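You operate a simulated robot arm through the tools that you are given. There is no shell and no other tool. Be economical: measure what you need, move in short steps, check, and stop when the job is done.

The job below is to be done with a simulated two-armed robot. You get a single attempt, and the scene is never put back.

## Task
Select 240 V on the control board, seat it and lock it.
Fine: steady the board with the other hand while you turn the yellow selector; it goes on the stand-offs, then the blue button turns over it.
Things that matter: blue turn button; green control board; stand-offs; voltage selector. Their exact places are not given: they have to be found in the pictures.

The check looks at the end state, three seconds after you hand in, the way a careful person would. Anything else that was tipped, shoved, dropped, spilled or broken makes it a failure.

## Robot
Two 7-joint arms with two-finger parallel grippers on one trunk, on a base that drives. Base frame: it is fixed to the floor where the robot stands at the start and does not move with it; the origin is under the middle of the robot, x ahead of it, y to its left, z up. Readings come in mm, rad, newtons and seconds.
The left shoulder is at the start at [60, 143, 926], the right one opposite. With the tool pointing down near the work surface each hand reaches from about 320 to 740 mm from the robot's upright axis, wherever it stands, measured 20 degrees to its own side. Places, roughly: blue turn button [700, -700, 800]; stand-offs [700, -700, 800]; voltage selector [700, -200, 800]. Payload 1.57 kg a hand.
The tool frame of a hand sits at the grasp point between the pads (the TCP): z along the fingers, y along the line on which they close. The tips reach 30 mm beyond it. The gripper opens to 110 mm. The fingers are 24 mm wide and 12 mm thick; the gripper's body (48 by 112 mm) begins 78 mm behind the TCP.
Orientation is that of the tool frame in the base frame, as a unit quaternion [w, x, y, z]. With the fingers straight down and closing along the base's y, the tool's x points along the base's -x, its y along +y and its z along -z.

## Interface
- The arms move only by the tool step_arm. It takes "left_series", "right_series" or both (then of equal length, played together; a hand with none holds still); each is a list of rows, each an object of numbers (a shift or turn left out is 0, a gripper value left out holds the last): "tx", "ty", "tz": the shift along the tool's x, y, z in mm; "rx", "ry", "rz": the turn, a rotation vector about the tool's x, y, z in rad; "claw": the closure, from 0 (fully open) to 1 (shut). In form: [{"tx": .., "ty": .., "tz": .., "rx": .., "ry": .., "rz": .., "claw": ..}, ...]. A call has 1 to 12 rows; each row shifts and turns the commanded pose from where the row before left it, along the tool's axes as they then stand. A row lasts 0.2 s, in which the tool goes at most 50 mm and 0.15 rad; a call with a longer step from one row to the next is refused whole, and so is a gripper value outside its range. Where a pose cannot be reached the arm comes as near as it can. A force on the tool above 70 N (or 10 N above the force at the start of the call, whichever is more), or a blocked arm, ends the call early, and 0.2 s more pass. Each finger travels about 45 mm/s and halts on what it meets, pressing with about 36 N; the grip force reading is that of the motor and also rises with nothing between the fingers. The clock runs only during rows and for 0.2 s after the last one: add rows that do not move to give the fingers time. It gives the time, the measured TCP pose, the force on the tool (base axes), the opening and the grip force at its end, in the units of the frame above (readings bear some noise), with the torque about the TCP (base axes, N m) and any sound that the robot's microphone picked up.
- Cameras (640 x 400 px; columns grow to the right, rows downward): "scene" is now at [43.8, -26.5, 1534.8]; the picture's right is [-0.37, -0.93, 0.00], its down [-0.70, 0.28, -0.65] and it looks along [0.61, -0.24, -0.76] (base axes); focal length 280 px, centre (320, 200). "left" rides on the left gripper at [70, -16, -141] in its tool frame; the picture's right is [0.23, 0.97, 0.00], its down [-0.86, 0.20, -0.48] and it looks along [-0.47, 0.11, 0.88] (tool axes); focal length 222 px, centre (320, 200). "right" rides on the right gripper at [70, 16, -141] in its tool frame; the picture's right is [-0.23, 0.97, 0.00], its down [-0.86, -0.20, -0.48] and it looks along [-0.47, -0.11, 0.88] (tool axes); focal length 222 px, centre (320, 200).
- camera(camera): a new picture of that camera. The clock stands still meanwhile.
- move_column(by): slides the trunk up (or, below 0, down) by that many mm; the arms and the scene camera ride with it, the base frame stays. It gives what a move gives, with no picture.
- drive_base(legs): drives the robot by 1 to 6 legs, each [ahead, left, turn to the left] in mm, mm and rad, along the robot's own axes; the way and the turn of a leg run together, so that a leg with both is an arc; at most 1500 mm and 3.142 rad a leg. The arms and the cameras ride along, it lands a little off, and it stops where it bumps. It gives what a move gives.
- turn_head(pan, tilt): turns the head with the scene camera to pan (to the left, within 1.501 rad either way) and tilt (down, from -0.506 to 1.204), counted from straight ahead of the robot. It gives what a move gives.
- point_at(camera, pixels): for up to 12 pixels [column, row] of the newest picture of that camera ("zoom" is the newest enlarged one), the place [x, y, z] in the base frame of the surface seen there, good to about 3 mm. The clock stands still meanwhile.
- enlarge(camera, box): a new picture of the part [left, top, right, bottom] of that camera's present view, enlarged. The clock stands still meanwhile.
- sign_off(): hands the job in; it is judged then, once.

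Go step by step. Measure first, check grasps and placings, and put right what went wrong. The budget is 80 turns and 62 pictures, counting those below and the enlarged ones. Unless the task says otherwise, let go and move clear before handing in, and close with one line.

The tools are called after "Request:" as a command line: name --argument value ..., lists and objects as JSON in quotes. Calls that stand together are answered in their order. step_arm: Moves the arms, as the interface text tells. Its arguments: {"type":"object","properties":{"left_series":{"type":"array","items":{"type":"object","properties":{"tx":{"type":"number"},"ty":{"type":"number"},"tz":{"type":"number"},"rx":{"type":"number"},"ry":{"type":"number"},"rz":{"type":"number"},"claw":{"type":"number"}}}},"right_series":{"type":"array","items":{"type":"object","properties":{"tx":{"type":"number"},"ty":{"type":"number"},"tz":{"type":"number"},"rx":{"type":"number"},"ry":{"type":"number"},"rz":{"type":"number"},"claw":{"type":"number"}}}}},"required":[]} The other tools are called the same way: move_column (by) slides the trunk up or down; drive_base (legs) drives the base; turn_head (pan, tilt) turns the head that bears the scene camera; camera (camera) takes a picture; point_at (camera, pixels) gives the place of the surface under pixels of a picture; enlarge (camera, box) takes an enlarged picture of a part of a camera's view; sign_off () hands the job in.

At the start:

```text
t: 0.0
left_eef_pos: [461.1, -24.0, 1080.8]
left_tool_rot: [0.001, 0.0, 1.0, 0.0]
left_force: [0.0, 0.2, 0.6]
left_moment: [0.0, 0.0, 0.02]
left_opening: 110.2
left_gripper_force: 0.0
right_eef_pos: [302.9, -348.5, 1081.5]
right_tool_rot: [0.0, 0.0, 1.0, 0.0]
right_force: [-0.6, -0.1, -0.5]
right_moment: [-0.02, -0.01, -0.01]
right_opening: 110.0
right_gripper_force: 0.1
trunk travel left (down, up): [-525.0, 65.0]
robot x, y, heading: [0.1, 2.4, -0.001]
head pan, tilt: [-0.379, 0.86]
```

scene: 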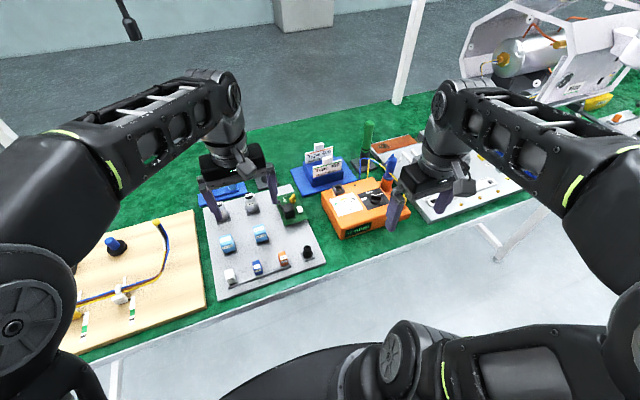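
right: 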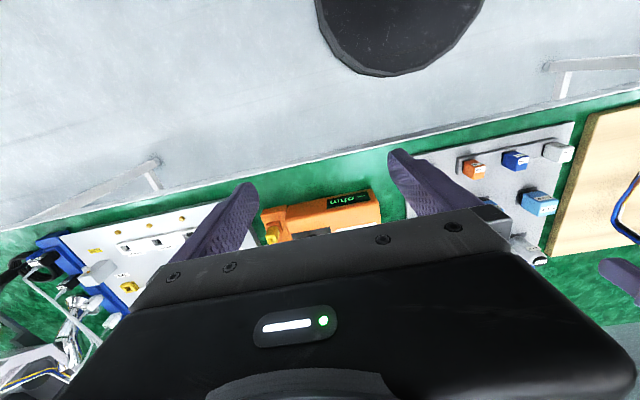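
left: 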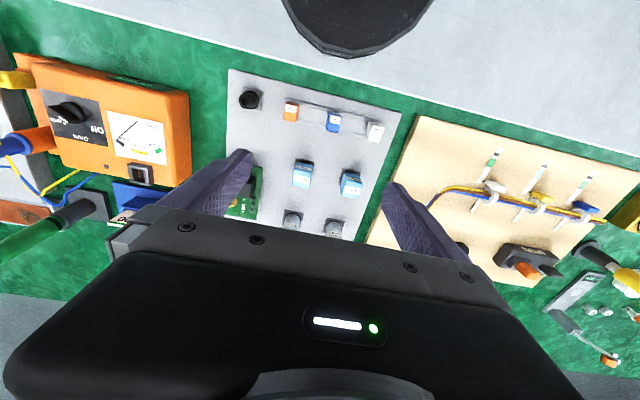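

The scene picture shows a small green thing at about (290,208) that may be the control board, with the stand-offs probably to the right near y=-700. I'll enlarge both areas.

Request:
enlarge --camera "scene" --box '[200, 130, 420, 270]'

Request:
turn_head --pan -0.9 --tilt 0.75

Request:
camera --camera "scene"

```text
2.86 times, centred on (310, 200) of scene
```

zoom: 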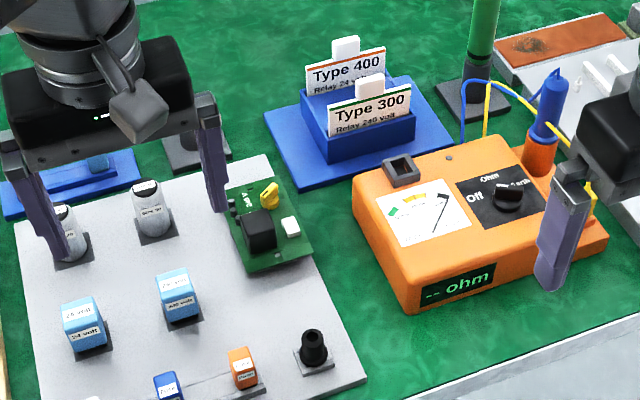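

```text
t: 0.9
left_eef_pos: [460.3, -23.3, 1082.2]
left_tool_rot: [0.001, 0.0, 1.0, -0.001]
left_force: [-0.2, -0.4, 0.4]
left_moment: [-0.01, -0.01, 0.05]
left_opening: 110.0
left_gripper_force: 0.0
right_eef_pos: [301.9, -348.2, 1081.8]
right_tool_rot: [0.0, 0.0, 1.0, 0.0]
right_force: [-0.4, 0.4, -0.9]
right_moment: [-0.01, 0.02, -0.02]
right_opening: 110.0
right_gripper_force: 0.1
trunk travel left (down, up): [-525.0, 65.0]
robot x, y, heading: [-3.6, -1.2, -0.003]
head pan, tilt: [-0.901, 0.75]
```

```text
57 pictures are left
```

scene: 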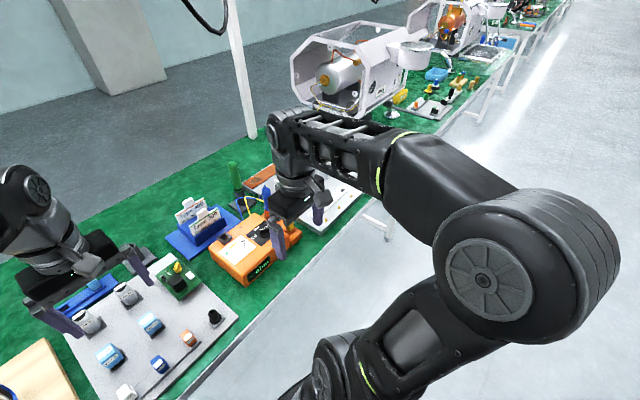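

The board with a yellow selector is at about (180,270), and the right arm hides the panel near (330,210). I'll measure points and enlarge both.

Request:
enlarge --camera "scene" --box '[220, 100, 400, 220]'

Request:
point_at --camera "scene" --pixels '[[178, 266], [160, 268], [200, 290], [175, 300], [330, 215], [255, 180], [340, 80], [440, 115], [240, 250], [190, 345]]'

Request:
enlarge --camera "right" --box '[0, 180, 260, 400]'

```text
3.33 times, centred on (310, 160) of scene
```

zoom: 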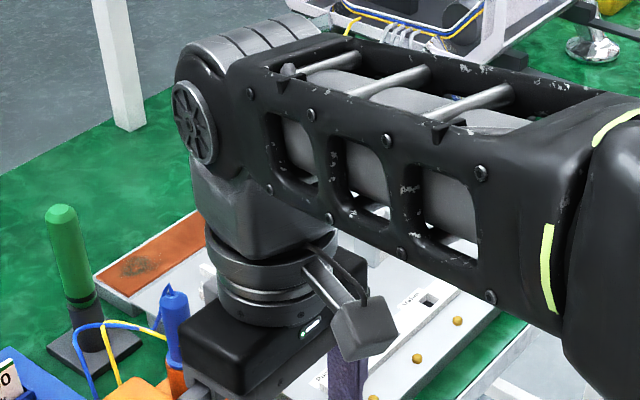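

```text
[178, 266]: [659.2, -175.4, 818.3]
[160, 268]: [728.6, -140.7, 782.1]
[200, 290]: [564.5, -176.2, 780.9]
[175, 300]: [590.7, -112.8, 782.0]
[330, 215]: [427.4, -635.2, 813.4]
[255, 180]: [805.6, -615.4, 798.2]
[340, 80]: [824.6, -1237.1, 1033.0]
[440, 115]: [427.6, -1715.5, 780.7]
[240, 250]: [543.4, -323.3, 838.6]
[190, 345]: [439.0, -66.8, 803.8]
```

```text
1.82 times, centred on (130, 290) of right
```

zoom: 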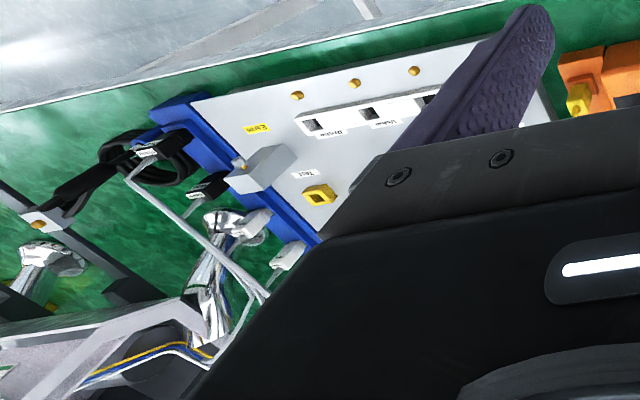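

The right arm hides the target panel at around x 430–800, y about -650. I'll drive the robot to the right so that both places come into view.

Request:
drive_base --legs '[[0, -500, 0]]'

Request:
turn_head --pan -0.2 --tilt 0.8

Request:
camera --camera "scene"

Request:
camera --camera "right"

```text
t: 3.9
left_eef_pos: [459.1, -533.3, 1082.2]
left_tool_rot: [0.001, 0.003, 1.0, -0.001]
left_force: [0.0, 0.0, 0.2]
left_moment: [0.02, -0.01, 0.01]
left_opening: 110.2
left_gripper_force: 0.0
right_eef_pos: [299.2, -858.2, 1080.5]
right_tool_rot: [0.0, 0.003, 1.0, 0.0]
right_force: [0.1, -0.5, 0.0]
right_moment: [0.02, -0.01, 0.01]
right_opening: 109.8
right_gripper_force: 0.0
trunk travel left (down, up): [-525.0, 65.0]
robot x, y, heading: [-1.1, -503.7, -0.002]
head pan, tilt: [-0.901, 0.75]
```

```text
t: 5.0
left_eef_pos: [459.9, -533.5, 1082.2]
left_tool_rot: [0.001, 0.003, 1.0, 0.0]
left_force: [-0.3, -0.3, -1.0]
left_moment: [-0.04, 0.01, 0.02]
left_opening: 109.8
left_gripper_force: 0.0
right_eef_pos: [299.0, -856.5, 1081.7]
right_tool_rot: [0.001, 0.003, 1.0, 0.0]
right_force: [0.4, -0.6, -0.4]
right_moment: [0.0, -0.01, -0.02]
right_opening: 110.0
right_gripper_force: 0.2
trunk travel left (down, up): [-525.0, 65.0]
robot x, y, heading: [-4.1, -506.7, -0.008]
head pan, tilt: [-0.201, 0.799]
```

```text
54 pictures are left
```

scene: 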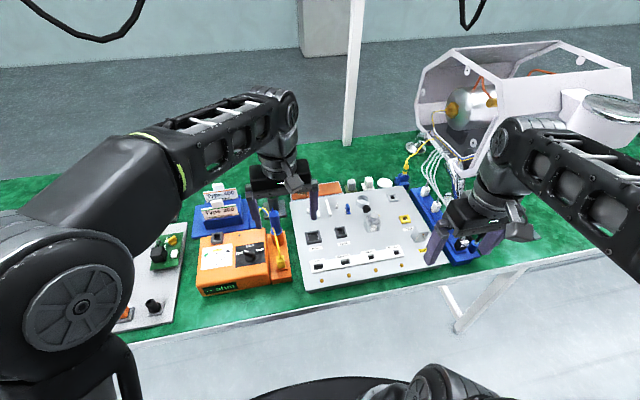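

```text
53 pictures are left
```

right: 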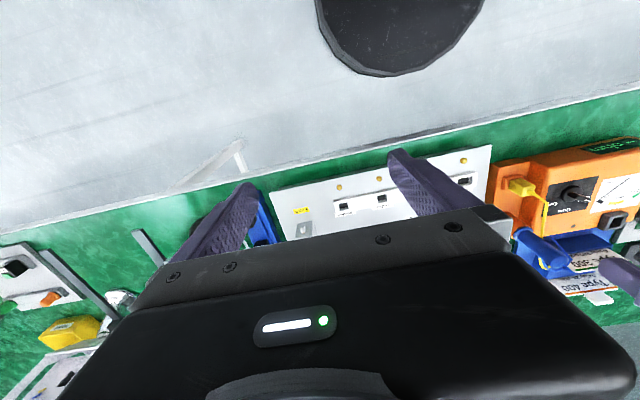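

The panel is now visible at (290–440, 185–290), so I'll enlarge it.

Request:
enlarge --camera "scene" --box '[280, 170, 450, 290]'

Request:
point_at --camera "zoom" --pixels '[[60, 120], [125, 256], [220, 220], [255, 130], [310, 140], [345, 200], [470, 165], [180, 340], [60, 400], [560, 310], [350, 220], [180, 140]]'

```text
3.33 times, centred on (365, 230) of scene
```

zoom: 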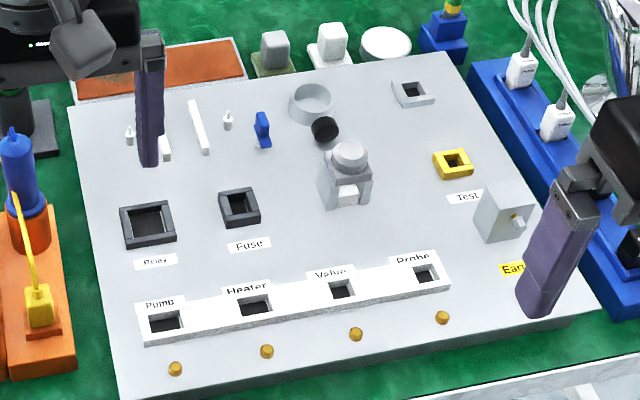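

```text
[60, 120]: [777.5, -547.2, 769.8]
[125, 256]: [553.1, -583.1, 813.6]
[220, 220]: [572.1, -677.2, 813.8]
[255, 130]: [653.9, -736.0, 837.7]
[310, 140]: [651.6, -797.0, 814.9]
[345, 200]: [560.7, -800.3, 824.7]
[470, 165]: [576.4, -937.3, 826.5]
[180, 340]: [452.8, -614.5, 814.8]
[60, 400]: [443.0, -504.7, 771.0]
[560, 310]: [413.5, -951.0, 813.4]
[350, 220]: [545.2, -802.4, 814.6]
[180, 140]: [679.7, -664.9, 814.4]
```

The stand-offs are near zoom (130,135), (228,120) and the ribs beside them, with the blue button at (262,128). The left finger hides part of this, so I'll move the left hand away to the left and look again.

Request:
step_arm --left_series '[{"ty": 50}, {"ty": 50}, {"ty": 50}, {"ty": 50}]'

Request:
enlarge --camera "scene" --box '[285, 175, 385, 240]'

Request:
point_at --camera "zoom" --pixels '[[320, 200]]'

```text
t: 6.0
left_eef_pos: [458.2, -331.6, 1082.1]
left_tool_rot: [0.001, 0.003, 1.0, -0.001]
left_force: [0.4, -0.2, -0.5]
left_moment: [0.01, 0.01, 0.01]
left_opening: 110.4
left_gripper_force: 0.2
right_eef_pos: [298.2, -856.3, 1081.4]
right_tool_rot: [0.0, 0.003, 1.0, 0.0]
right_force: [0.7, 0.3, 0.2]
right_moment: [-0.02, -0.02, 0.01]
right_opening: 110.0
right_gripper_force: 0.0
trunk travel left (down, up): [-525.0, 65.0]
robot x, y, heading: [-3.1, -502.5, -0.004]
head pan, tilt: [-0.201, 0.799]
```

```text
6.15 times, centred on (335, 208) of scene
```

zoom: 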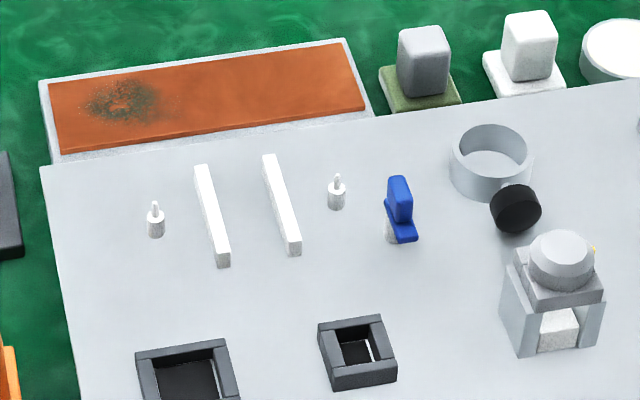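

```text
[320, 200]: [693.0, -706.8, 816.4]
```

I can see two stand-off pins at (155,205) and (337,180), two ribs, and the blue button at (400,205). I'll measure them.

Request:
point_at --camera "zoom" --pixels '[[155, 213], [155, 205], [156, 228], [337, 187], [337, 179], [337, 200], [200, 168], [223, 264], [268, 157], [294, 251], [398, 182], [405, 238]]'

Request:
point_at --camera "zoom" --pixels '[[388, 238], [400, 210], [402, 225], [413, 240], [390, 205], [223, 250], [294, 240], [210, 215], [100, 200], [205, 175], [272, 162], [156, 236]]'

```text
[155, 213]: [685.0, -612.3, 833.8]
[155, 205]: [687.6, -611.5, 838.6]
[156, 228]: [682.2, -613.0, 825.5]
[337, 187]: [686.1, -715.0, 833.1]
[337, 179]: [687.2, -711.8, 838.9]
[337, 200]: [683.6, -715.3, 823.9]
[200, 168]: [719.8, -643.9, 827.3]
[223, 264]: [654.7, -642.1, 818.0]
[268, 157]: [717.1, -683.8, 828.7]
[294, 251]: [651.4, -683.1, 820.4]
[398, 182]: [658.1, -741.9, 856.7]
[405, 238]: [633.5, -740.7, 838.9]
```

```text
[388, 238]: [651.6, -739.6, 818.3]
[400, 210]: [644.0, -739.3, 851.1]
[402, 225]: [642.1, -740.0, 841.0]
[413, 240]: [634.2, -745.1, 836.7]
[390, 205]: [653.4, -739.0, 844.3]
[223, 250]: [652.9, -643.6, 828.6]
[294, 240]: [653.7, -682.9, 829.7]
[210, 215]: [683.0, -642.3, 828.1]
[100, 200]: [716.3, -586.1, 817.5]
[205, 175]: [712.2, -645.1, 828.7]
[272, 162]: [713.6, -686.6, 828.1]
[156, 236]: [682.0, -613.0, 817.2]
```

Stand-off pins are at about (686,-612) and (686,-713), the panel top is 815 and the button is at (648,-740). Now I'll drive back so that the board is straight ahead, to inspect it.

Request:
drive_base --legs '[[0, 330, 0]]'

Request:
turn_head --pan 0.0 --tilt 0.9

Request:
camera --camera "scene"

```text
t: 8.2
left_eef_pos: [459.7, 4.6, 1082.1]
left_tool_rot: [0.0, 0.002, 1.0, 0.0]
left_force: [-0.6, 0.0, -0.1]
left_moment: [0.0, 0.05, -0.01]
left_opening: 110.1
left_gripper_force: 0.0
right_eef_pos: [300.4, -519.2, 1081.7]
right_tool_rot: [0.0, 0.002, 1.0, 0.0]
right_force: [-0.9, 0.4, 0.9]
right_moment: [-0.04, 0.0, -0.03]
right_opening: 110.1
right_gripper_force: 0.0
trunk travel left (down, up): [-525.0, 65.0]
robot x, y, heading: [-0.1, -171.2, 0.002]
head pan, tilt: [-0.201, 0.799]
```

```text
t: 8.9
left_eef_pos: [459.5, 4.4, 1082.3]
left_tool_rot: [0.0, 0.002, 1.0, 0.0]
left_force: [-0.3, 0.0, 0.6]
left_moment: [-0.01, 0.0, 0.0]
left_opening: 110.0
left_gripper_force: 0.0
right_eef_pos: [301.0, -520.1, 1081.7]
right_tool_rot: [0.0, 0.002, 1.0, 0.0]
right_force: [-0.4, -1.2, 0.3]
right_moment: [-0.02, 0.02, -0.02]
right_opening: 110.1
right_gripper_force: 0.1
trunk travel left (down, up): [-525.0, 65.0]
robot x, y, heading: [-5.2, -172.2, -0.005]
head pan, tilt: [0.0, 0.901]
```

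```text
50 pictures are left
```

scene: 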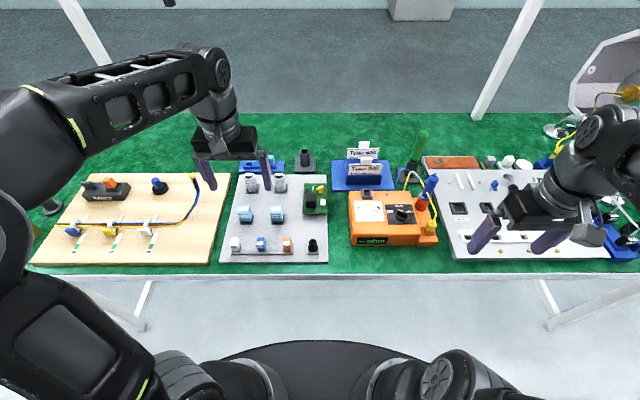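

Request:
enlarge --camera "scene" --box '[280, 170, 350, 225]'

Request:
point_at --camera "zoom" --pixels '[[210, 150], [425, 150], [210, 390], [430, 390], [320, 200], [375, 170], [400, 290], [300, 270], [375, 150], [235, 200], [230, 350], [300, 220]]'

```text
7.27 times, centred on (315, 198) of scene
```

zoom: 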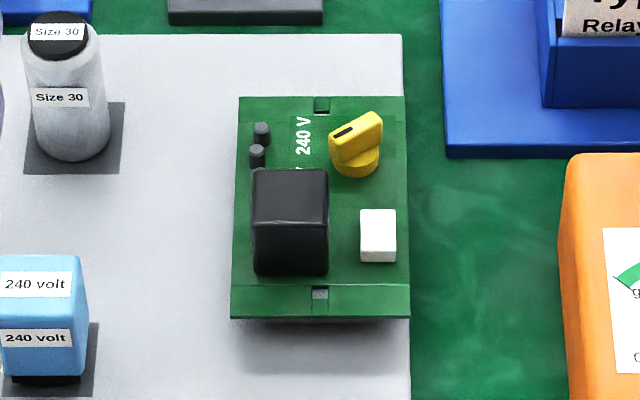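

```text
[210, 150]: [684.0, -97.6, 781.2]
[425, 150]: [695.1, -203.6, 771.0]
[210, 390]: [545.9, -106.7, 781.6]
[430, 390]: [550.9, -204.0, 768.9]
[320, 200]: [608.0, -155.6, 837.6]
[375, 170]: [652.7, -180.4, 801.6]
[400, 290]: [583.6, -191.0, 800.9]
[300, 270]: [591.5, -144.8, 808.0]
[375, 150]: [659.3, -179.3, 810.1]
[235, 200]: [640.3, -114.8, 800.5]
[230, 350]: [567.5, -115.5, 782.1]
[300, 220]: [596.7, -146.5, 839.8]
```

The board's top is at z≈800 and it spans x≈565–690, y≈-115 to -195, with slots at its near and far ends. I'll move the left hand over it for a close wrist view.

Request:
step_arm --left_series '[{"tx": -27, "ty": -26, "tz": 28}, {"tx": -27, "ty": -26, "tz": 28}, {"tx": -27, "ty": -26, "tz": 28}, {"tx": -27, "ty": -26, "tz": 28}, {"tx": -27, "ty": -26, "tz": 28}, {"tx": -25, "ty": -26, "tz": 28}]'

Request:
enlarge --camera "left" --box '[220, 60, 420, 230]'

```text
t: 10.3
left_eef_pos: [624.0, -153.5, 917.8]
left_tool_rot: [0.001, 0.0, 1.0, -0.001]
left_force: [0.1, 0.5, -0.3]
left_moment: [0.01, 0.02, 0.03]
left_opening: 109.9
left_gripper_force: 0.1
right_eef_pos: [301.6, -520.5, 1080.5]
right_tool_rot: [0.0, 0.002, 1.0, 0.0]
right_force: [-0.6, -1.0, -0.4]
right_moment: [-0.01, 0.05, -0.01]
right_opening: 110.0
right_gripper_force: 0.1
trunk travel left (down, up): [-525.0, 65.0]
robot x, y, heading: [-3.0, -171.7, -0.003]
head pan, tilt: [0.0, 0.901]
```

```text
2.35 times, centred on (320, 145) of left
```

zoom: 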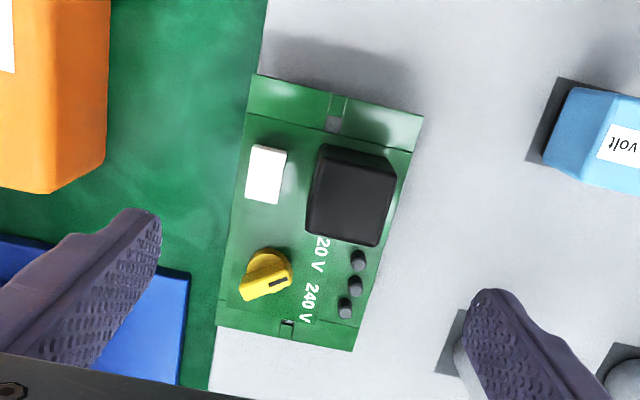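

The selector, with its black stripe, sits beside the labels "120 V" and "240 V". I'll zoom in and measure the selector and the labels.

Request:
enlarge --camera "left" --box '[284, 156, 344, 210]'

Request:
point_at --camera "left" --pixels '[[297, 106], [400, 121], [290, 210], [370, 221], [362, 124], [342, 209], [302, 184], [312, 192], [357, 179], [351, 199], [300, 176], [323, 147]]'

```text
7.41 times, centred on (314, 183) of left
```

zoom: 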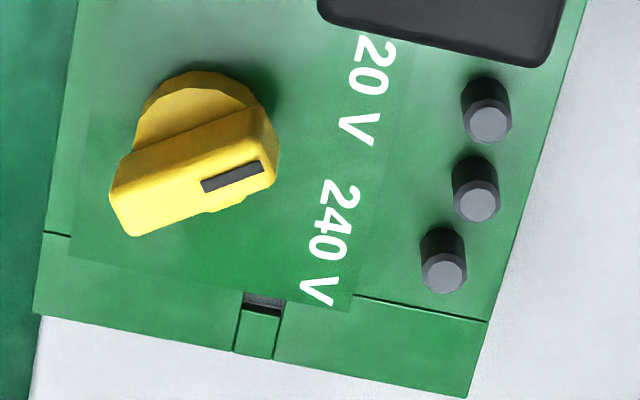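

```text
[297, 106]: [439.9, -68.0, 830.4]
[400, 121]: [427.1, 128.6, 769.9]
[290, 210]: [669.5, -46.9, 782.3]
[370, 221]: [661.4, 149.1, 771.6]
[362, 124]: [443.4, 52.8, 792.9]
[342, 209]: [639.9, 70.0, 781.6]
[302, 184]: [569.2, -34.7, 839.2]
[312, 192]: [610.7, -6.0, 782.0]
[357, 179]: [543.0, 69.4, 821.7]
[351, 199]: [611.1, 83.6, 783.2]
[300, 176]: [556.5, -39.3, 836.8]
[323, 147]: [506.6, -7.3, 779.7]
```

Point_at used the old left picture, so I'll redo the measurement on the zoom.

Request:
point_at --camera "zoom" --pixels '[[265, 300], [38, 315], [470, 395], [225, 180], [165, 200], [270, 150], [115, 190], [135, 233], [365, 85], [330, 250], [210, 90], [275, 180]]'

Request:
enlarge --camera "left" --box '[280, 70, 370, 150]'

Request:
point_at --camera "zoom" --pixels '[[123, 172], [100, 160], [570, 280], [330, 240], [330, 215], [300, 210], [150, 180], [300, 420], [150, 350], [480, 470], [540, 350], [300, 130]]'

```text
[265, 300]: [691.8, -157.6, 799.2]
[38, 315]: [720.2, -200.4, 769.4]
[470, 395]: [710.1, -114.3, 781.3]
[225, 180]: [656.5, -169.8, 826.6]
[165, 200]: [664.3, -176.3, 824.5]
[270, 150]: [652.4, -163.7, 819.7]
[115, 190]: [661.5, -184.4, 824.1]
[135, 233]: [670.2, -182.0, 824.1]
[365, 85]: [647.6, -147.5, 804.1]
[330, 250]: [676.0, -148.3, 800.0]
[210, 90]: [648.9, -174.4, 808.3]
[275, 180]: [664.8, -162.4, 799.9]
```

```text
5.00 times, centred on (325, 110) of left
```

zoom: 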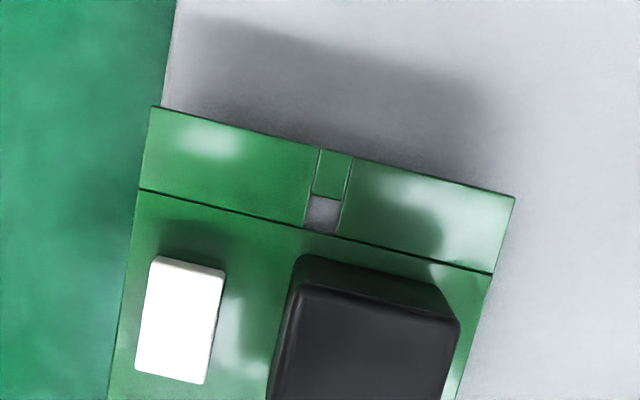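

```text
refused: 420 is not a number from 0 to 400
```

The knob stripe points from about (666,-183) to (656,-165), which is the 120 V side, so it needs about 60° clockwise seen from above. I'll measure the near end of the board, its slot and the black box.

Request:
point_at --camera "zoom" --pixels '[[155, 115], [505, 205], [320, 212], [325, 165], [145, 180], [485, 262], [380, 380], [300, 300], [450, 330], [190, 300], [180, 30], [465, 370]]'

Request:
enlarge --camera "scene" --box '[300, 180, 340, 220]'

```text
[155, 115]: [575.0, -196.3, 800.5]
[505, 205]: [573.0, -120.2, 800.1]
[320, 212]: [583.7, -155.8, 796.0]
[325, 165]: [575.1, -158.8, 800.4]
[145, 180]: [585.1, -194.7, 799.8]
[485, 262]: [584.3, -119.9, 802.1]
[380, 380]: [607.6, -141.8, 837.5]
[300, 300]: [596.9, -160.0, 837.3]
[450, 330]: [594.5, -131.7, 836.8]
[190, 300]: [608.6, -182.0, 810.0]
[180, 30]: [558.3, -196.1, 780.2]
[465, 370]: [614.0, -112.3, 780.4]
```

```text
10.00 times, centred on (320, 200) of scene
```

zoom: 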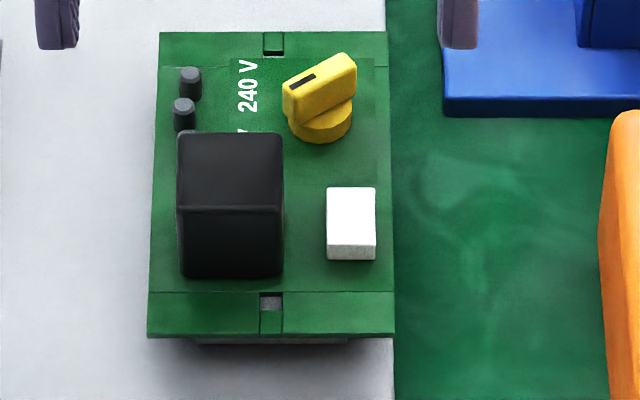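

The board spans x 572–703, y -118 to -198, and overhangs a support. I'll take one tighter zoom of the knob to get its axis and centre.

Request:
enlarge --camera "left" --box '[290, 158, 330, 183]'

Request:
point_at --camera "zoom" --pixels '[[90, 265], [130, 310], [250, 265], [330, 230], [395, 205], [410, 160], [385, 140], [170, 250], [290, 190], [230, 30], [330, 60], [110, 290]]'

```text
16.00 times, centred on (310, 170) of left
```

zoom: 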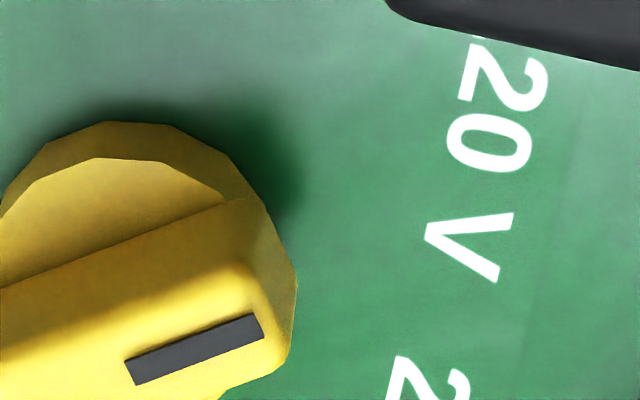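

```text
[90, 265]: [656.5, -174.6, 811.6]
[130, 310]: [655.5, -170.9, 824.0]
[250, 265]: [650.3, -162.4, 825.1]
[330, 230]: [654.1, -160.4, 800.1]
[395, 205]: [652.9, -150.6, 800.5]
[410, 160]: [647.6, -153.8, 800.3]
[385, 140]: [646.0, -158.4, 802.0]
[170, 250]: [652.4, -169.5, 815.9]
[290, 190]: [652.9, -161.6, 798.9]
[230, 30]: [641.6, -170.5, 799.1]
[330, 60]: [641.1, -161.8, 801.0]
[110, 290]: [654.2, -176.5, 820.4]
```

The knob centre is about (660,-172), with its handle axis about 28° off +y. First I'll tilt the left hand forward, so it leaves room, and bring it over the near part of the board.

Request:
step_arm --left_series '[{"ry": -0.15}, {"ry": -0.15}, {"ry": -0.15}, {"ry": -0.15}, {"tx": 23, "ty": -2, "tz": 14}, {"tx": 23, "ty": -2, "tz": 14}, {}]'

Request:
camera --camera "left"

```text
t: 11.9
left_eef_pos: [598.7, -155.7, 865.2]
left_tool_rot: [0.295, 0.002, 0.956, -0.001]
left_force: [0.5, 0.1, -0.3]
left_moment: [0.0, 0.0, -0.01]
left_opening: 110.0
left_gripper_force: 0.0
right_eef_pos: [300.3, -519.9, 1081.0]
right_tool_rot: [0.0, 0.001, 1.0, 0.0]
right_force: [0.4, 0.5, 0.4]
right_moment: [0.03, 0.02, -0.01]
right_opening: 110.0
right_gripper_force: 0.0
trunk travel left (down, up): [-525.0, 65.0]
robot x, y, heading: [-2.0, -168.5, -0.001]
head pan, tilt: [0.0, 0.901]
```

```text
43 pictures are left
```

left: 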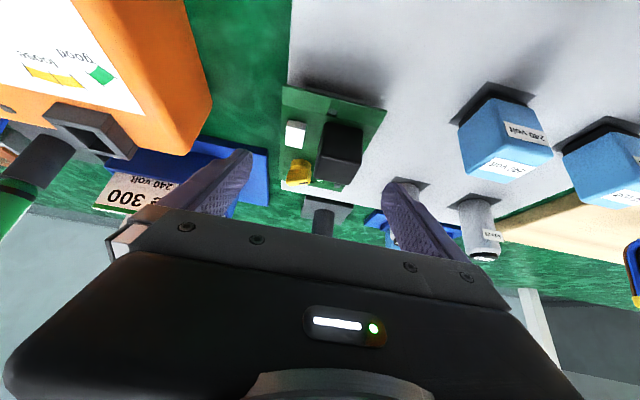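

The left hand straddles the board as wanted. I'll descend to the grip height and close gently.

Request:
step_arm --left_series '[{"tx": 20, "ty": -1, "tz": 14}, {"tx": 19, "ty": -1, "tz": 13}, {"claw": 0.15}, {}]'

Request:
enlarge --camera "scene" --box '[270, 160, 370, 240]'

```text
t: 12.9
left_eef_pos: [582.6, -157.5, 821.1]
left_tool_rot: [0.295, 0.002, 0.955, 0.0]
left_force: [1.7, -0.5, 0.1]
left_moment: [-0.02, 0.0, 0.01]
left_opening: 93.6
left_gripper_force: 0.1
right_eef_pos: [301.5, -521.9, 1081.5]
right_tool_rot: [0.0, 0.002, 1.0, 0.001]
right_force: [0.1, 0.0, 0.4]
right_moment: [0.01, 0.0, 0.01]
right_opening: 110.0
right_gripper_force: 0.1
trunk travel left (down, up): [-525.0, 65.0]
robot x, y, heading: [-0.8, -170.3, -0.002]
head pan, tilt: [0.0, 0.901]
```

```text
5.00 times, centred on (320, 200) of scene
```

zoom: 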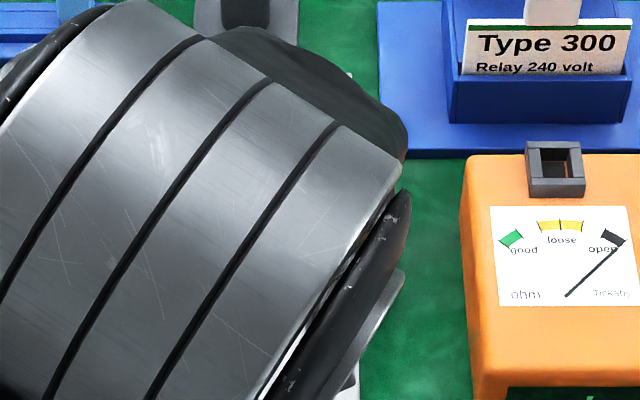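

Scene view is blocked by the left arm, so I'll check with the left camera.

Request:
enlarge --camera "left" --box '[200, 60, 440, 260]'

Request:
point_at --camera "zoom" --pixels '[[240, 225], [290, 245], [195, 305], [460, 290], [215, 160], [465, 200]]'

```text
2.00 times, centred on (320, 160) of left
```

zoom: 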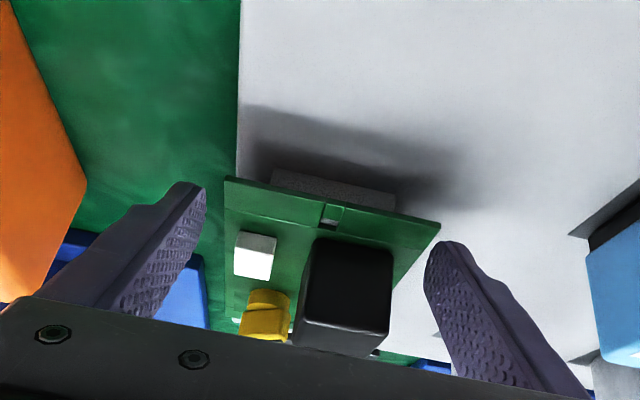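

```text
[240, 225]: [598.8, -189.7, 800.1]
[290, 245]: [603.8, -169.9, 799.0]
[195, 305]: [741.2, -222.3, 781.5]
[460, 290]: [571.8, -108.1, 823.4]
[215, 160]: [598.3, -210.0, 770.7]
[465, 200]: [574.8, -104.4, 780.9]
```

The fingers stand on either side of the board. I'll close onto its edges.

Request:
step_arm --left_series '[{"claw": 0.4}, {}, {}]'

Request:
enlarge --camera "left" --box '[200, 60, 440, 260]'

Request:
point_at --camera "zoom" --pixels '[[228, 180], [438, 228], [331, 215], [262, 295]]'

```text
t: 13.7
left_eef_pos: [581.4, -158.3, 820.9]
left_tool_rot: [0.295, 0.002, 0.955, -0.001]
left_force: [-0.1, -0.6, 0.0]
left_moment: [-0.03, 0.01, 0.03]
left_opening: 79.7
left_gripper_force: 33.1
right_eef_pos: [301.7, -520.0, 1081.6]
right_tool_rot: [0.0, 0.002, 1.0, 0.0]
right_force: [0.1, 0.7, -0.2]
right_moment: [0.0, 0.01, 0.02]
right_opening: 110.0
right_gripper_force: 0.2
trunk travel left (down, up): [-525.0, 65.0]
robot x, y, heading: [3.0, -171.0, -0.004]
head pan, tilt: [0.0, 0.901]
```

```text
2.00 times, centred on (320, 160) of left
```

zoom: 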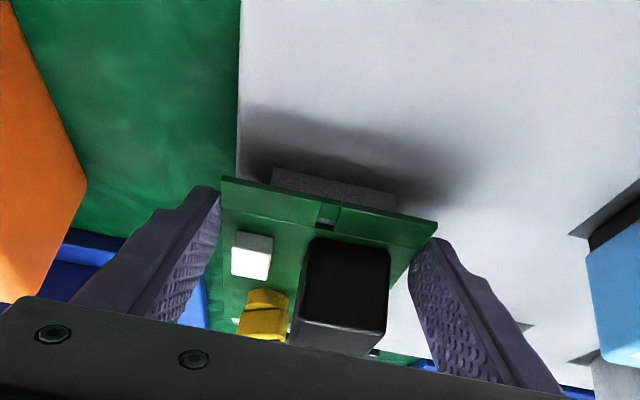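

```text
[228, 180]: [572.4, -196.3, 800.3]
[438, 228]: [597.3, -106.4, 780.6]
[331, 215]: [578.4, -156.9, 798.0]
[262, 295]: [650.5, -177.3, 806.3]
```

The board is held at 79.7 mm with no push. Now I'll rotate the right hand -60° about vertical, narrow its opening and bring it forward at height.

Request:
step_arm --right_series '[{"rz": 0.15, "claw": 0.6}, {"rz": 0.15}, {"rz": 0.15}, {"rz": 0.15}, {"rz": 0.15}, {"rz": 0.15}, {"rz": 0.147}, {"tx": -22.5, "ty": 39}, {"tx": -22.5, "ty": 39}, {"tx": -22.5, "ty": 39}, {"tx": -22.5, "ty": 39}, {}]'

Request:
camera --camera "scene"

```text
t: 16.3
left_eef_pos: [582.2, -157.0, 820.6]
left_tool_rot: [0.296, 0.001, 0.955, -0.001]
left_force: [0.1, 0.5, 0.9]
left_moment: [0.0, 0.09, 0.02]
left_opening: 79.4
left_gripper_force: 35.9
right_eef_pos: [480.6, -522.5, 1080.6]
right_tool_rot: [-0.001, 0.501, 0.865, 0.0]
right_force: [-0.7, 0.4, -0.4]
right_moment: [0.01, 0.03, 0.0]
right_opening: 44.2
right_gripper_force: 0.0
trunk travel left (down, up): [-525.0, 65.0]
robot x, y, heading: [-0.1, -168.6, -0.006]
head pan, tilt: [0.0, 0.901]
```

```text
39 pictures are left
```

scene: 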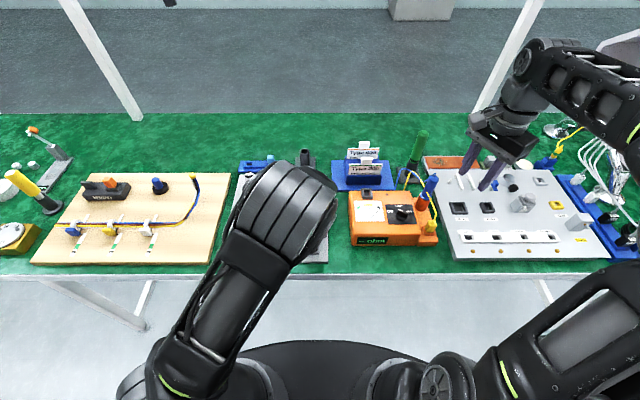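

The rotation was reached. Next I'll go over the knob, staying high at z≈1000.

Request:
step_arm --right_series '[{"tx": 23.7, "ty": 36.7, "tz": 8.9}, {"tx": 23.7, "ty": 36.7, "tz": 8.9}, {"tx": 23.7, "ty": 36.7, "tz": 8.9}, {"tx": 23.7, "ty": 36.7, "tz": 8.9}, {"tx": 23.7, "ty": 36.7, "tz": 8.9}, {"tx": 23.7, "ty": 36.7, "tz": 8.9}, {"tx": 23.7, "ty": 36.7, "tz": 8.9}, {"tx": 23.7, "ty": 36.7, "tz": 8.9}, {"tx": 23.7, "ty": 36.7, "tz": 8.9}, {}]'

Request:
camera --camera "right"

```text
t: 18.5
left_eef_pos: [581.2, -157.3, 821.4]
left_tool_rot: [0.296, 0.002, 0.955, -0.001]
left_force: [0.7, -0.8, -0.8]
left_moment: [0.0, -0.03, -0.02]
left_opening: 79.6
left_gripper_force: 36.3
right_eef_pos: [618.8, -261.0, 1021.4]
right_tool_rot: [0.0, 0.501, 0.866, 0.0]
right_force: [0.0, -0.4, 0.3]
right_moment: [0.02, 0.01, -0.01]
right_opening: 44.1
right_gripper_force: 0.1
right hand out of reach, approached as far as the arm can: row 7, 8, 9
trunk travel left (down, up): [-525.0, 65.0]
robot x, y, heading: [-0.7, -170.3, -0.002]
head pan, tilt: [0.0, 0.901]
```

```text
38 pictures are left
```

right: 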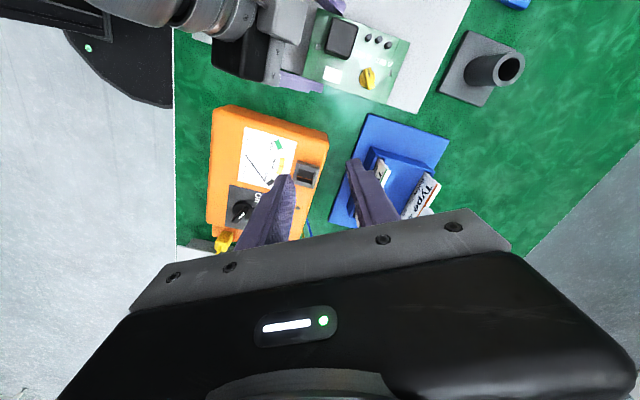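

The right arm ran out of reach at this height. I'll lower it first, since the wrist is far above the shoulder, and then try to reach over again.

Request:
step_arm --right_series '[{"tz": 30}, {"tz": 30}, {"tz": 20}, {}]'

```text
t: 19.5
left_eef_pos: [581.9, -158.5, 821.3]
left_tool_rot: [0.295, 0.002, 0.956, -0.001]
left_force: [0.4, 0.3, 0.5]
left_moment: [0.01, 0.0, 0.0]
left_opening: 79.6
left_gripper_force: 36.2
right_eef_pos: [614.9, -259.6, 942.8]
right_tool_rot: [0.0, 0.501, 0.865, 0.0]
right_force: [-0.2, -0.5, 0.6]
right_moment: [-0.03, -0.03, -0.01]
right_opening: 44.0
right_gripper_force: 0.1
trunk travel left (down, up): [-525.0, 65.0]
robot x, y, heading: [2.5, -171.1, -0.002]
head pan, tilt: [0.0, 0.901]
```

Request:
step_arm --right_series '[{"tx": 17.6, "ty": 27.5}, {"tx": 17.6, "ty": 27.5}, {"tx": 17.6, "ty": 27.5}, {}]'

Request:
enlarge --camera "right" --box '[200, 60, 440, 250]'

```text
t: 20.5
left_eef_pos: [581.7, -157.7, 820.5]
left_tool_rot: [0.296, 0.001, 0.955, 0.0]
left_force: [-0.3, -0.3, -0.1]
left_moment: [-0.02, 0.06, 0.01]
left_opening: 79.6
left_gripper_force: 35.9
right_eef_pos: [652.5, -189.1, 941.6]
right_tool_rot: [0.0, 0.501, 0.865, -0.001]
right_force: [0.5, -0.1, 0.3]
right_moment: [-0.03, 0.02, -0.04]
right_opening: 43.9
right_gripper_force: 0.0
right hand out of reach, approached as far as the arm can: row 3
trunk travel left (down, up): [-525.0, 65.0]
robot x, y, heading: [2.8, -175.0, -0.003]
head pan, tilt: [0.0, 0.901]
```

```text
2.11 times, centred on (320, 155) of right
```

zoom: 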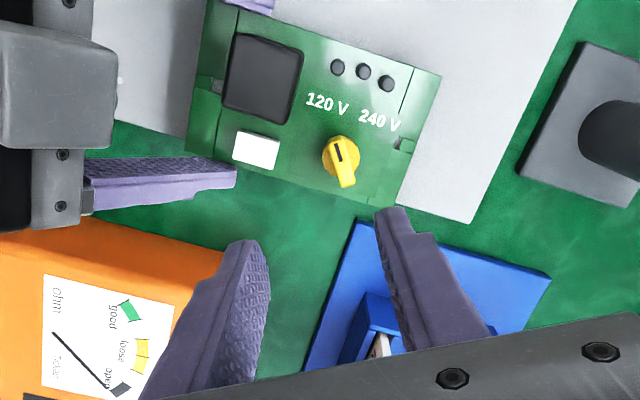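

This view is good: the stripe points to 120 V. I'll measure the knob here.

Request:
point_at --camera "zoom" --pixels '[[342, 148], [338, 142], [340, 160], [347, 180], [342, 186], [353, 184], [333, 148], [357, 158], [325, 103], [380, 120], [340, 137], [405, 145]]'

Request:
enlarge --camera "right" --box '[310, 95, 350, 135]'

```text
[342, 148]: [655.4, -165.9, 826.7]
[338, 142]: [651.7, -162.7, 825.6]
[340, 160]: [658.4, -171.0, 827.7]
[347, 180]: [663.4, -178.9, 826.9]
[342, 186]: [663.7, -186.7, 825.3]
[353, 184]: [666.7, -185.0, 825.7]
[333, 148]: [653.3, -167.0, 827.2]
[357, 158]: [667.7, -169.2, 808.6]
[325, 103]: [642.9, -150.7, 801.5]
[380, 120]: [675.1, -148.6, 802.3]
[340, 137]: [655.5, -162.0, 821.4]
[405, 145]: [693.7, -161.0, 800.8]
```

```text
10.00 times, centred on (330, 115) of right
```

zoom: 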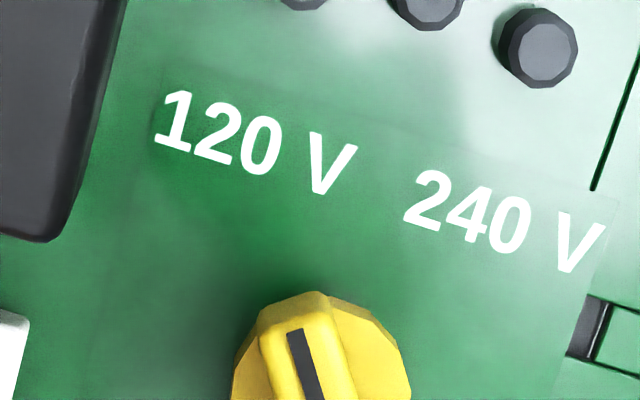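

Knob centre is (659,-174), handle top 827, axis 28° off +y toward 120 V. I'll lower to z 880 and centre over it.

Request:
step_arm --right_series '[{"tz": 31}, {"tz": 31}, {"tx": 9.7, "ty": 13.1}, {}]'

```text
t: 21.5
left_eef_pos: [582.0, -156.7, 821.5]
left_tool_rot: [0.295, 0.002, 0.955, -0.001]
left_force: [-0.5, 0.3, -0.4]
left_moment: [-0.01, 0.0, 0.03]
left_opening: 79.7
left_gripper_force: 36.3
right_eef_pos: [658.5, -174.0, 880.0]
right_tool_rot: [0.0, 0.501, 0.866, 0.0]
right_force: [-0.1, 0.2, -0.3]
right_moment: [-0.02, 0.0, 0.01]
right_opening: 44.0
right_gripper_force: 0.1
trunk travel left (down, up): [-525.0, 65.0]
robot x, y, heading: [0.4, -174.6, -0.005]
head pan, tilt: [0.0, 0.901]
```

Position matches. Before gripping, I'll test in the air that the -60° turn can be reached here.

Request:
step_arm --right_series '[{"rz": 0.15}, {"rz": 0.15}, {"rz": 0.15}, {"rz": 0.15}, {"rz": 0.15}, {"rz": 0.15}, {"rz": 0.15}, {}]'

```text
t: 23.3
left_eef_pos: [581.7, -157.9, 820.9]
left_tool_rot: [0.296, 0.002, 0.955, -0.001]
left_force: [-0.4, 1.0, 0.2]
left_moment: [0.03, 0.01, 0.04]
left_opening: 79.6
left_gripper_force: 35.6
right_eef_pos: [655.8, -176.0, 879.8]
right_tool_rot: [0.0, 0.868, 0.497, 0.0]
right_force: [-0.1, -0.2, -0.8]
right_moment: [0.02, 0.01, 0.0]
right_opening: 43.9
right_gripper_force: 0.1
trunk travel left (down, up): [-525.0, 65.0]
robot x, y, heading: [2.1, -170.8, -0.005]
head pan, tilt: [0.0, 0.901]
```

Reachable. I'll rotate back and descend.

Request:
step_arm --right_series '[{"rz": -0.15}, {"rz": -0.15}, {"rz": -0.15}, {"rz": -0.15}, {"rz": -0.15}, {"rz": -0.15}, {"rz": -0.12}, {"tz": 20}, {"tz": 10}, {}]'

Request:
enlarge --camera "right" --box '[240, 110, 400, 240]'

```text
t: 25.5
left_eef_pos: [581.5, -157.5, 820.7]
left_tool_rot: [0.295, 0.001, 0.955, -0.001]
left_force: [0.7, -0.3, 0.2]
left_moment: [-0.01, -0.02, -0.01]
left_opening: 79.5
left_gripper_force: 35.8
right_eef_pos: [656.9, -175.5, 850.4]
right_tool_rot: [0.0, 0.513, 0.858, 0.0]
right_force: [0.2, -0.9, 0.4]
right_moment: [0.01, 0.0, -0.01]
right_opening: 44.3
right_gripper_force: 0.1
trunk travel left (down, up): [-525.0, 65.0]
robot x, y, heading: [-0.5, -172.4, -0.002]
head pan, tilt: [0.0, 0.901]
```

```text
3.08 times, centred on (320, 175) of right
```

zoom: 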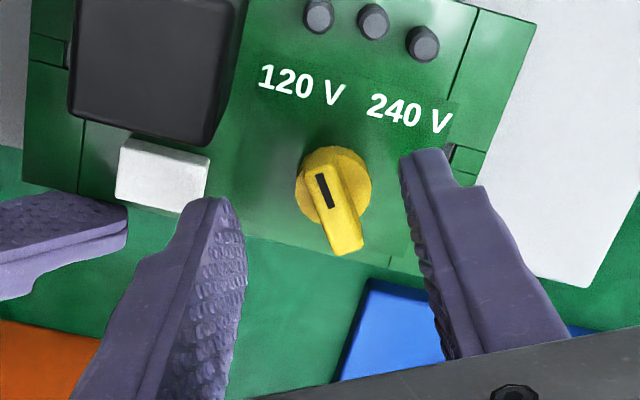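

The fingers straddle the knob well. I'll descend to z 835 and close on the handle.

Request:
step_arm --right_series '[{"tx": 0.3, "ty": 2.3}, {"tz": 15}, {"claw": 1.0}, {}, {}]'

```text
t: 26.7
left_eef_pos: [581.1, -158.8, 820.8]
left_tool_rot: [0.296, 0.001, 0.955, 0.0]
left_force: [-11.5, -1.8, 5.4]
left_moment: [-0.07, -0.32, -0.31]
left_opening: 79.4
left_gripper_force: 35.3
right_eef_pos: [659.5, -173.2, 837.1]
right_tool_rot: [0.001, 0.515, 0.857, 0.0]
right_force: [11.9, 1.8, -3.9]
right_moment: [0.09, -0.31, 0.04]
right_opening: 20.8
right_gripper_force: 27.3
trunk travel left (down, up): [-525.0, 65.0]
robot x, y, heading: [-4.3, -172.1, -0.003]
head pan, tilt: [0.0, 0.901]
```

The opening stopped at 20.8 mm, so the tips met the round base of the knob (top about z 812). I'll open, raise to put the tips above it, and close again.

Request:
step_arm --right_series '[{"claw": 0.6}, {}, {"tz": -8}, {"claw": 1.0}, {}, {}]'

```text
t: 28.1
left_eef_pos: [580.2, -158.6, 820.7]
left_tool_rot: [0.295, 0.002, 0.955, 0.0]
left_force: [-9.1, -2.0, 3.2]
left_moment: [0.11, -0.17, -0.37]
left_opening: 79.6
left_gripper_force: 36.0
right_eef_pos: [658.7, -173.6, 843.6]
right_tool_rot: [0.001, 0.515, 0.857, 0.001]
right_force: [9.3, 3.2, -1.0]
right_moment: [0.02, -0.23, 0.1]
right_opening: 8.6
right_gripper_force: 20.5
trunk travel left (down, up): [-525.0, 65.0]
robot x, y, heading: [1.1, -175.1, -0.003]
head pan, tilt: [0.0, 0.901]
```

Now the handle is held at 8.6 mm. I'll turn it clockwise (seen from above) in steps.

Request:
step_arm --right_series '[{"ty": 1.2}, {"rz": 0.13}, {"rz": 0.13}, {"rz": 0.13}, {"rz": 0.13}, {}]'

```text
t: 29.5
left_eef_pos: [582.1, -158.3, 820.7]
left_tool_rot: [0.296, 0.002, 0.955, -0.001]
left_force: [-13.9, -7.0, 5.6]
left_moment: [-0.15, -0.4, -0.73]
left_opening: 79.4
left_gripper_force: 35.7
right_eef_pos: [659.2, -172.4, 843.2]
right_tool_rot: [0.001, 0.718, 0.696, 0.001]
right_force: [13.2, 7.1, -5.0]
right_moment: [0.22, -0.32, 0.06]
right_opening: 8.1
right_gripper_force: 26.9
trunk travel left (down, up): [-525.0, 65.0]
robot x, y, heading: [2.0, -169.0, 0.0]
head pan, tilt: [0.0, 0.901]
```

Request:
step_arm --right_series '[{"tx": 1, "ty": 1.5}, {"rz": 0.13}, {"rz": 0.13}, {"rz": 0.13}, {"rz": 0.13}, {}]'

Request:
enlarge --camera "right" --box '[240, 110, 400, 240]'

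```text
t: 30.9
left_eef_pos: [582.6, -157.5, 820.7]
left_tool_rot: [0.295, 0.001, 0.955, 0.0]
left_force: [-2.0, -1.1, 1.3]
left_moment: [-0.26, -0.02, -0.12]
left_opening: 79.4
left_gripper_force: 35.8
right_eef_pos: [660.5, -172.4, 842.8]
right_tool_rot: [0.0, 0.872, 0.489, -0.001]
right_force: [2.2, 1.2, -2.2]
right_moment: [0.23, -0.18, -0.05]
right_opening: 8.2
right_gripper_force: 27.1
trunk travel left (down, up): [-525.0, 65.0]
robot x, y, heading: [1.1, -166.4, -0.0]
head pan, tilt: [0.0, 0.901]
```

```text
3.08 times, centred on (320, 175) of right
```

zoom: 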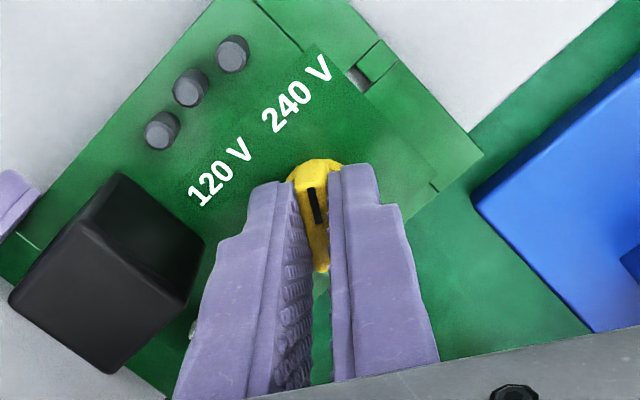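

The handle now points to 240 V (axis about +31°) and the residual torque is small. I'll release, rise and check.

Request:
step_arm --right_series '[{"claw": 0.65}, {}, {"tz": -40}, {"tz": -40}, {}]'

Request:
enlarge --camera "right" --box '[240, 90, 400, 220]'

Request:
point_at --camera "zoom" --pixels '[[320, 200]]'

```text
t: 32.1
left_eef_pos: [581.1, -157.3, 822.0]
left_tool_rot: [0.296, 0.002, 0.955, -0.001]
left_force: [0.1, -0.1, -0.3]
left_moment: [-0.01, 0.03, 0.03]
left_opening: 79.7
left_gripper_force: 36.3
right_eef_pos: [661.6, -172.8, 905.6]
right_tool_rot: [0.001, 0.873, 0.488, 0.0]
right_force: [0.1, -0.7, 0.6]
right_moment: [-0.01, 0.01, 0.01]
right_opening: 38.4
right_gripper_force: 0.1
right hand out of reach, approached as far as the arm can: row 4
trunk travel left (down, up): [-525.0, 65.0]
robot x, y, heading: [0.9, -171.4, -0.0]
head pan, tilt: [0.0, 0.901]
```

```text
3.08 times, centred on (320, 155) of right
```

zoom: 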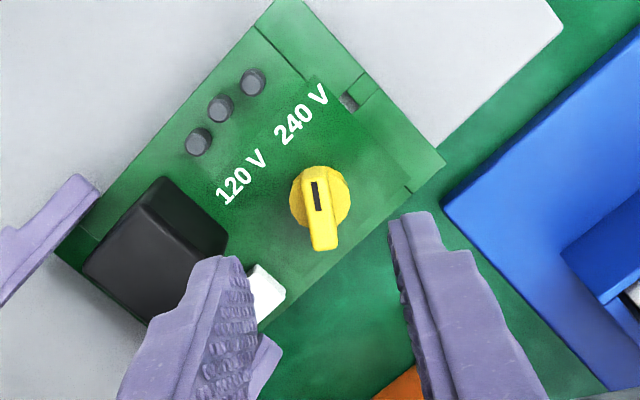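

```text
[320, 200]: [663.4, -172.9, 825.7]
```

The stripe now points at 240 V. I'll measure the handle line, then back both hands away.

Request:
point_at --camera "zoom" --pixels '[[314, 175], [317, 190], [320, 220], [323, 240], [348, 102], [292, 28], [435, 165], [60, 250]]'

Request:
step_arm --right_series '[{"rz": -0.15}, {"rz": -0.15}, {"rz": -0.15}, {"rz": -0.15}, {"rz": -0.15}, {"rz": -0.15}, {"rz": -0.12}, {"tx": -33, "ty": -34}, {"tx": -33, "ty": -34}, {"tx": -33, "ty": -34}, {"tx": -33, "ty": -34}, {}]'

```text
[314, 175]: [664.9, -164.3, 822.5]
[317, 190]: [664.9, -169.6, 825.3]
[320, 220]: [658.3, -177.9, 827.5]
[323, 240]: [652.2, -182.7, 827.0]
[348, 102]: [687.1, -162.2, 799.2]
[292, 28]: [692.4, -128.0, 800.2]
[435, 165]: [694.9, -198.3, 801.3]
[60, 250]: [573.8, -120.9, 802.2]
```

```text
t: 34.7
left_eef_pos: [582.8, -158.1, 821.1]
left_tool_rot: [0.295, 0.001, 0.955, -0.001]
left_force: [0.4, -0.7, -0.4]
left_moment: [0.01, 0.03, 0.02]
left_opening: 79.7
left_gripper_force: 36.3
right_eef_pos: [598.4, -349.7, 901.2]
right_tool_rot: [0.0, 0.522, 0.853, 0.001]
right_force: [-0.1, 0.0, 0.8]
right_moment: [0.02, -0.01, 0.02]
right_opening: 38.5
right_gripper_force: 0.0
trunk travel left (down, up): [-525.0, 65.0]
robot x, y, heading: [-4.1, -170.7, -0.004]
head pan, tilt: [0.0, 0.901]
```

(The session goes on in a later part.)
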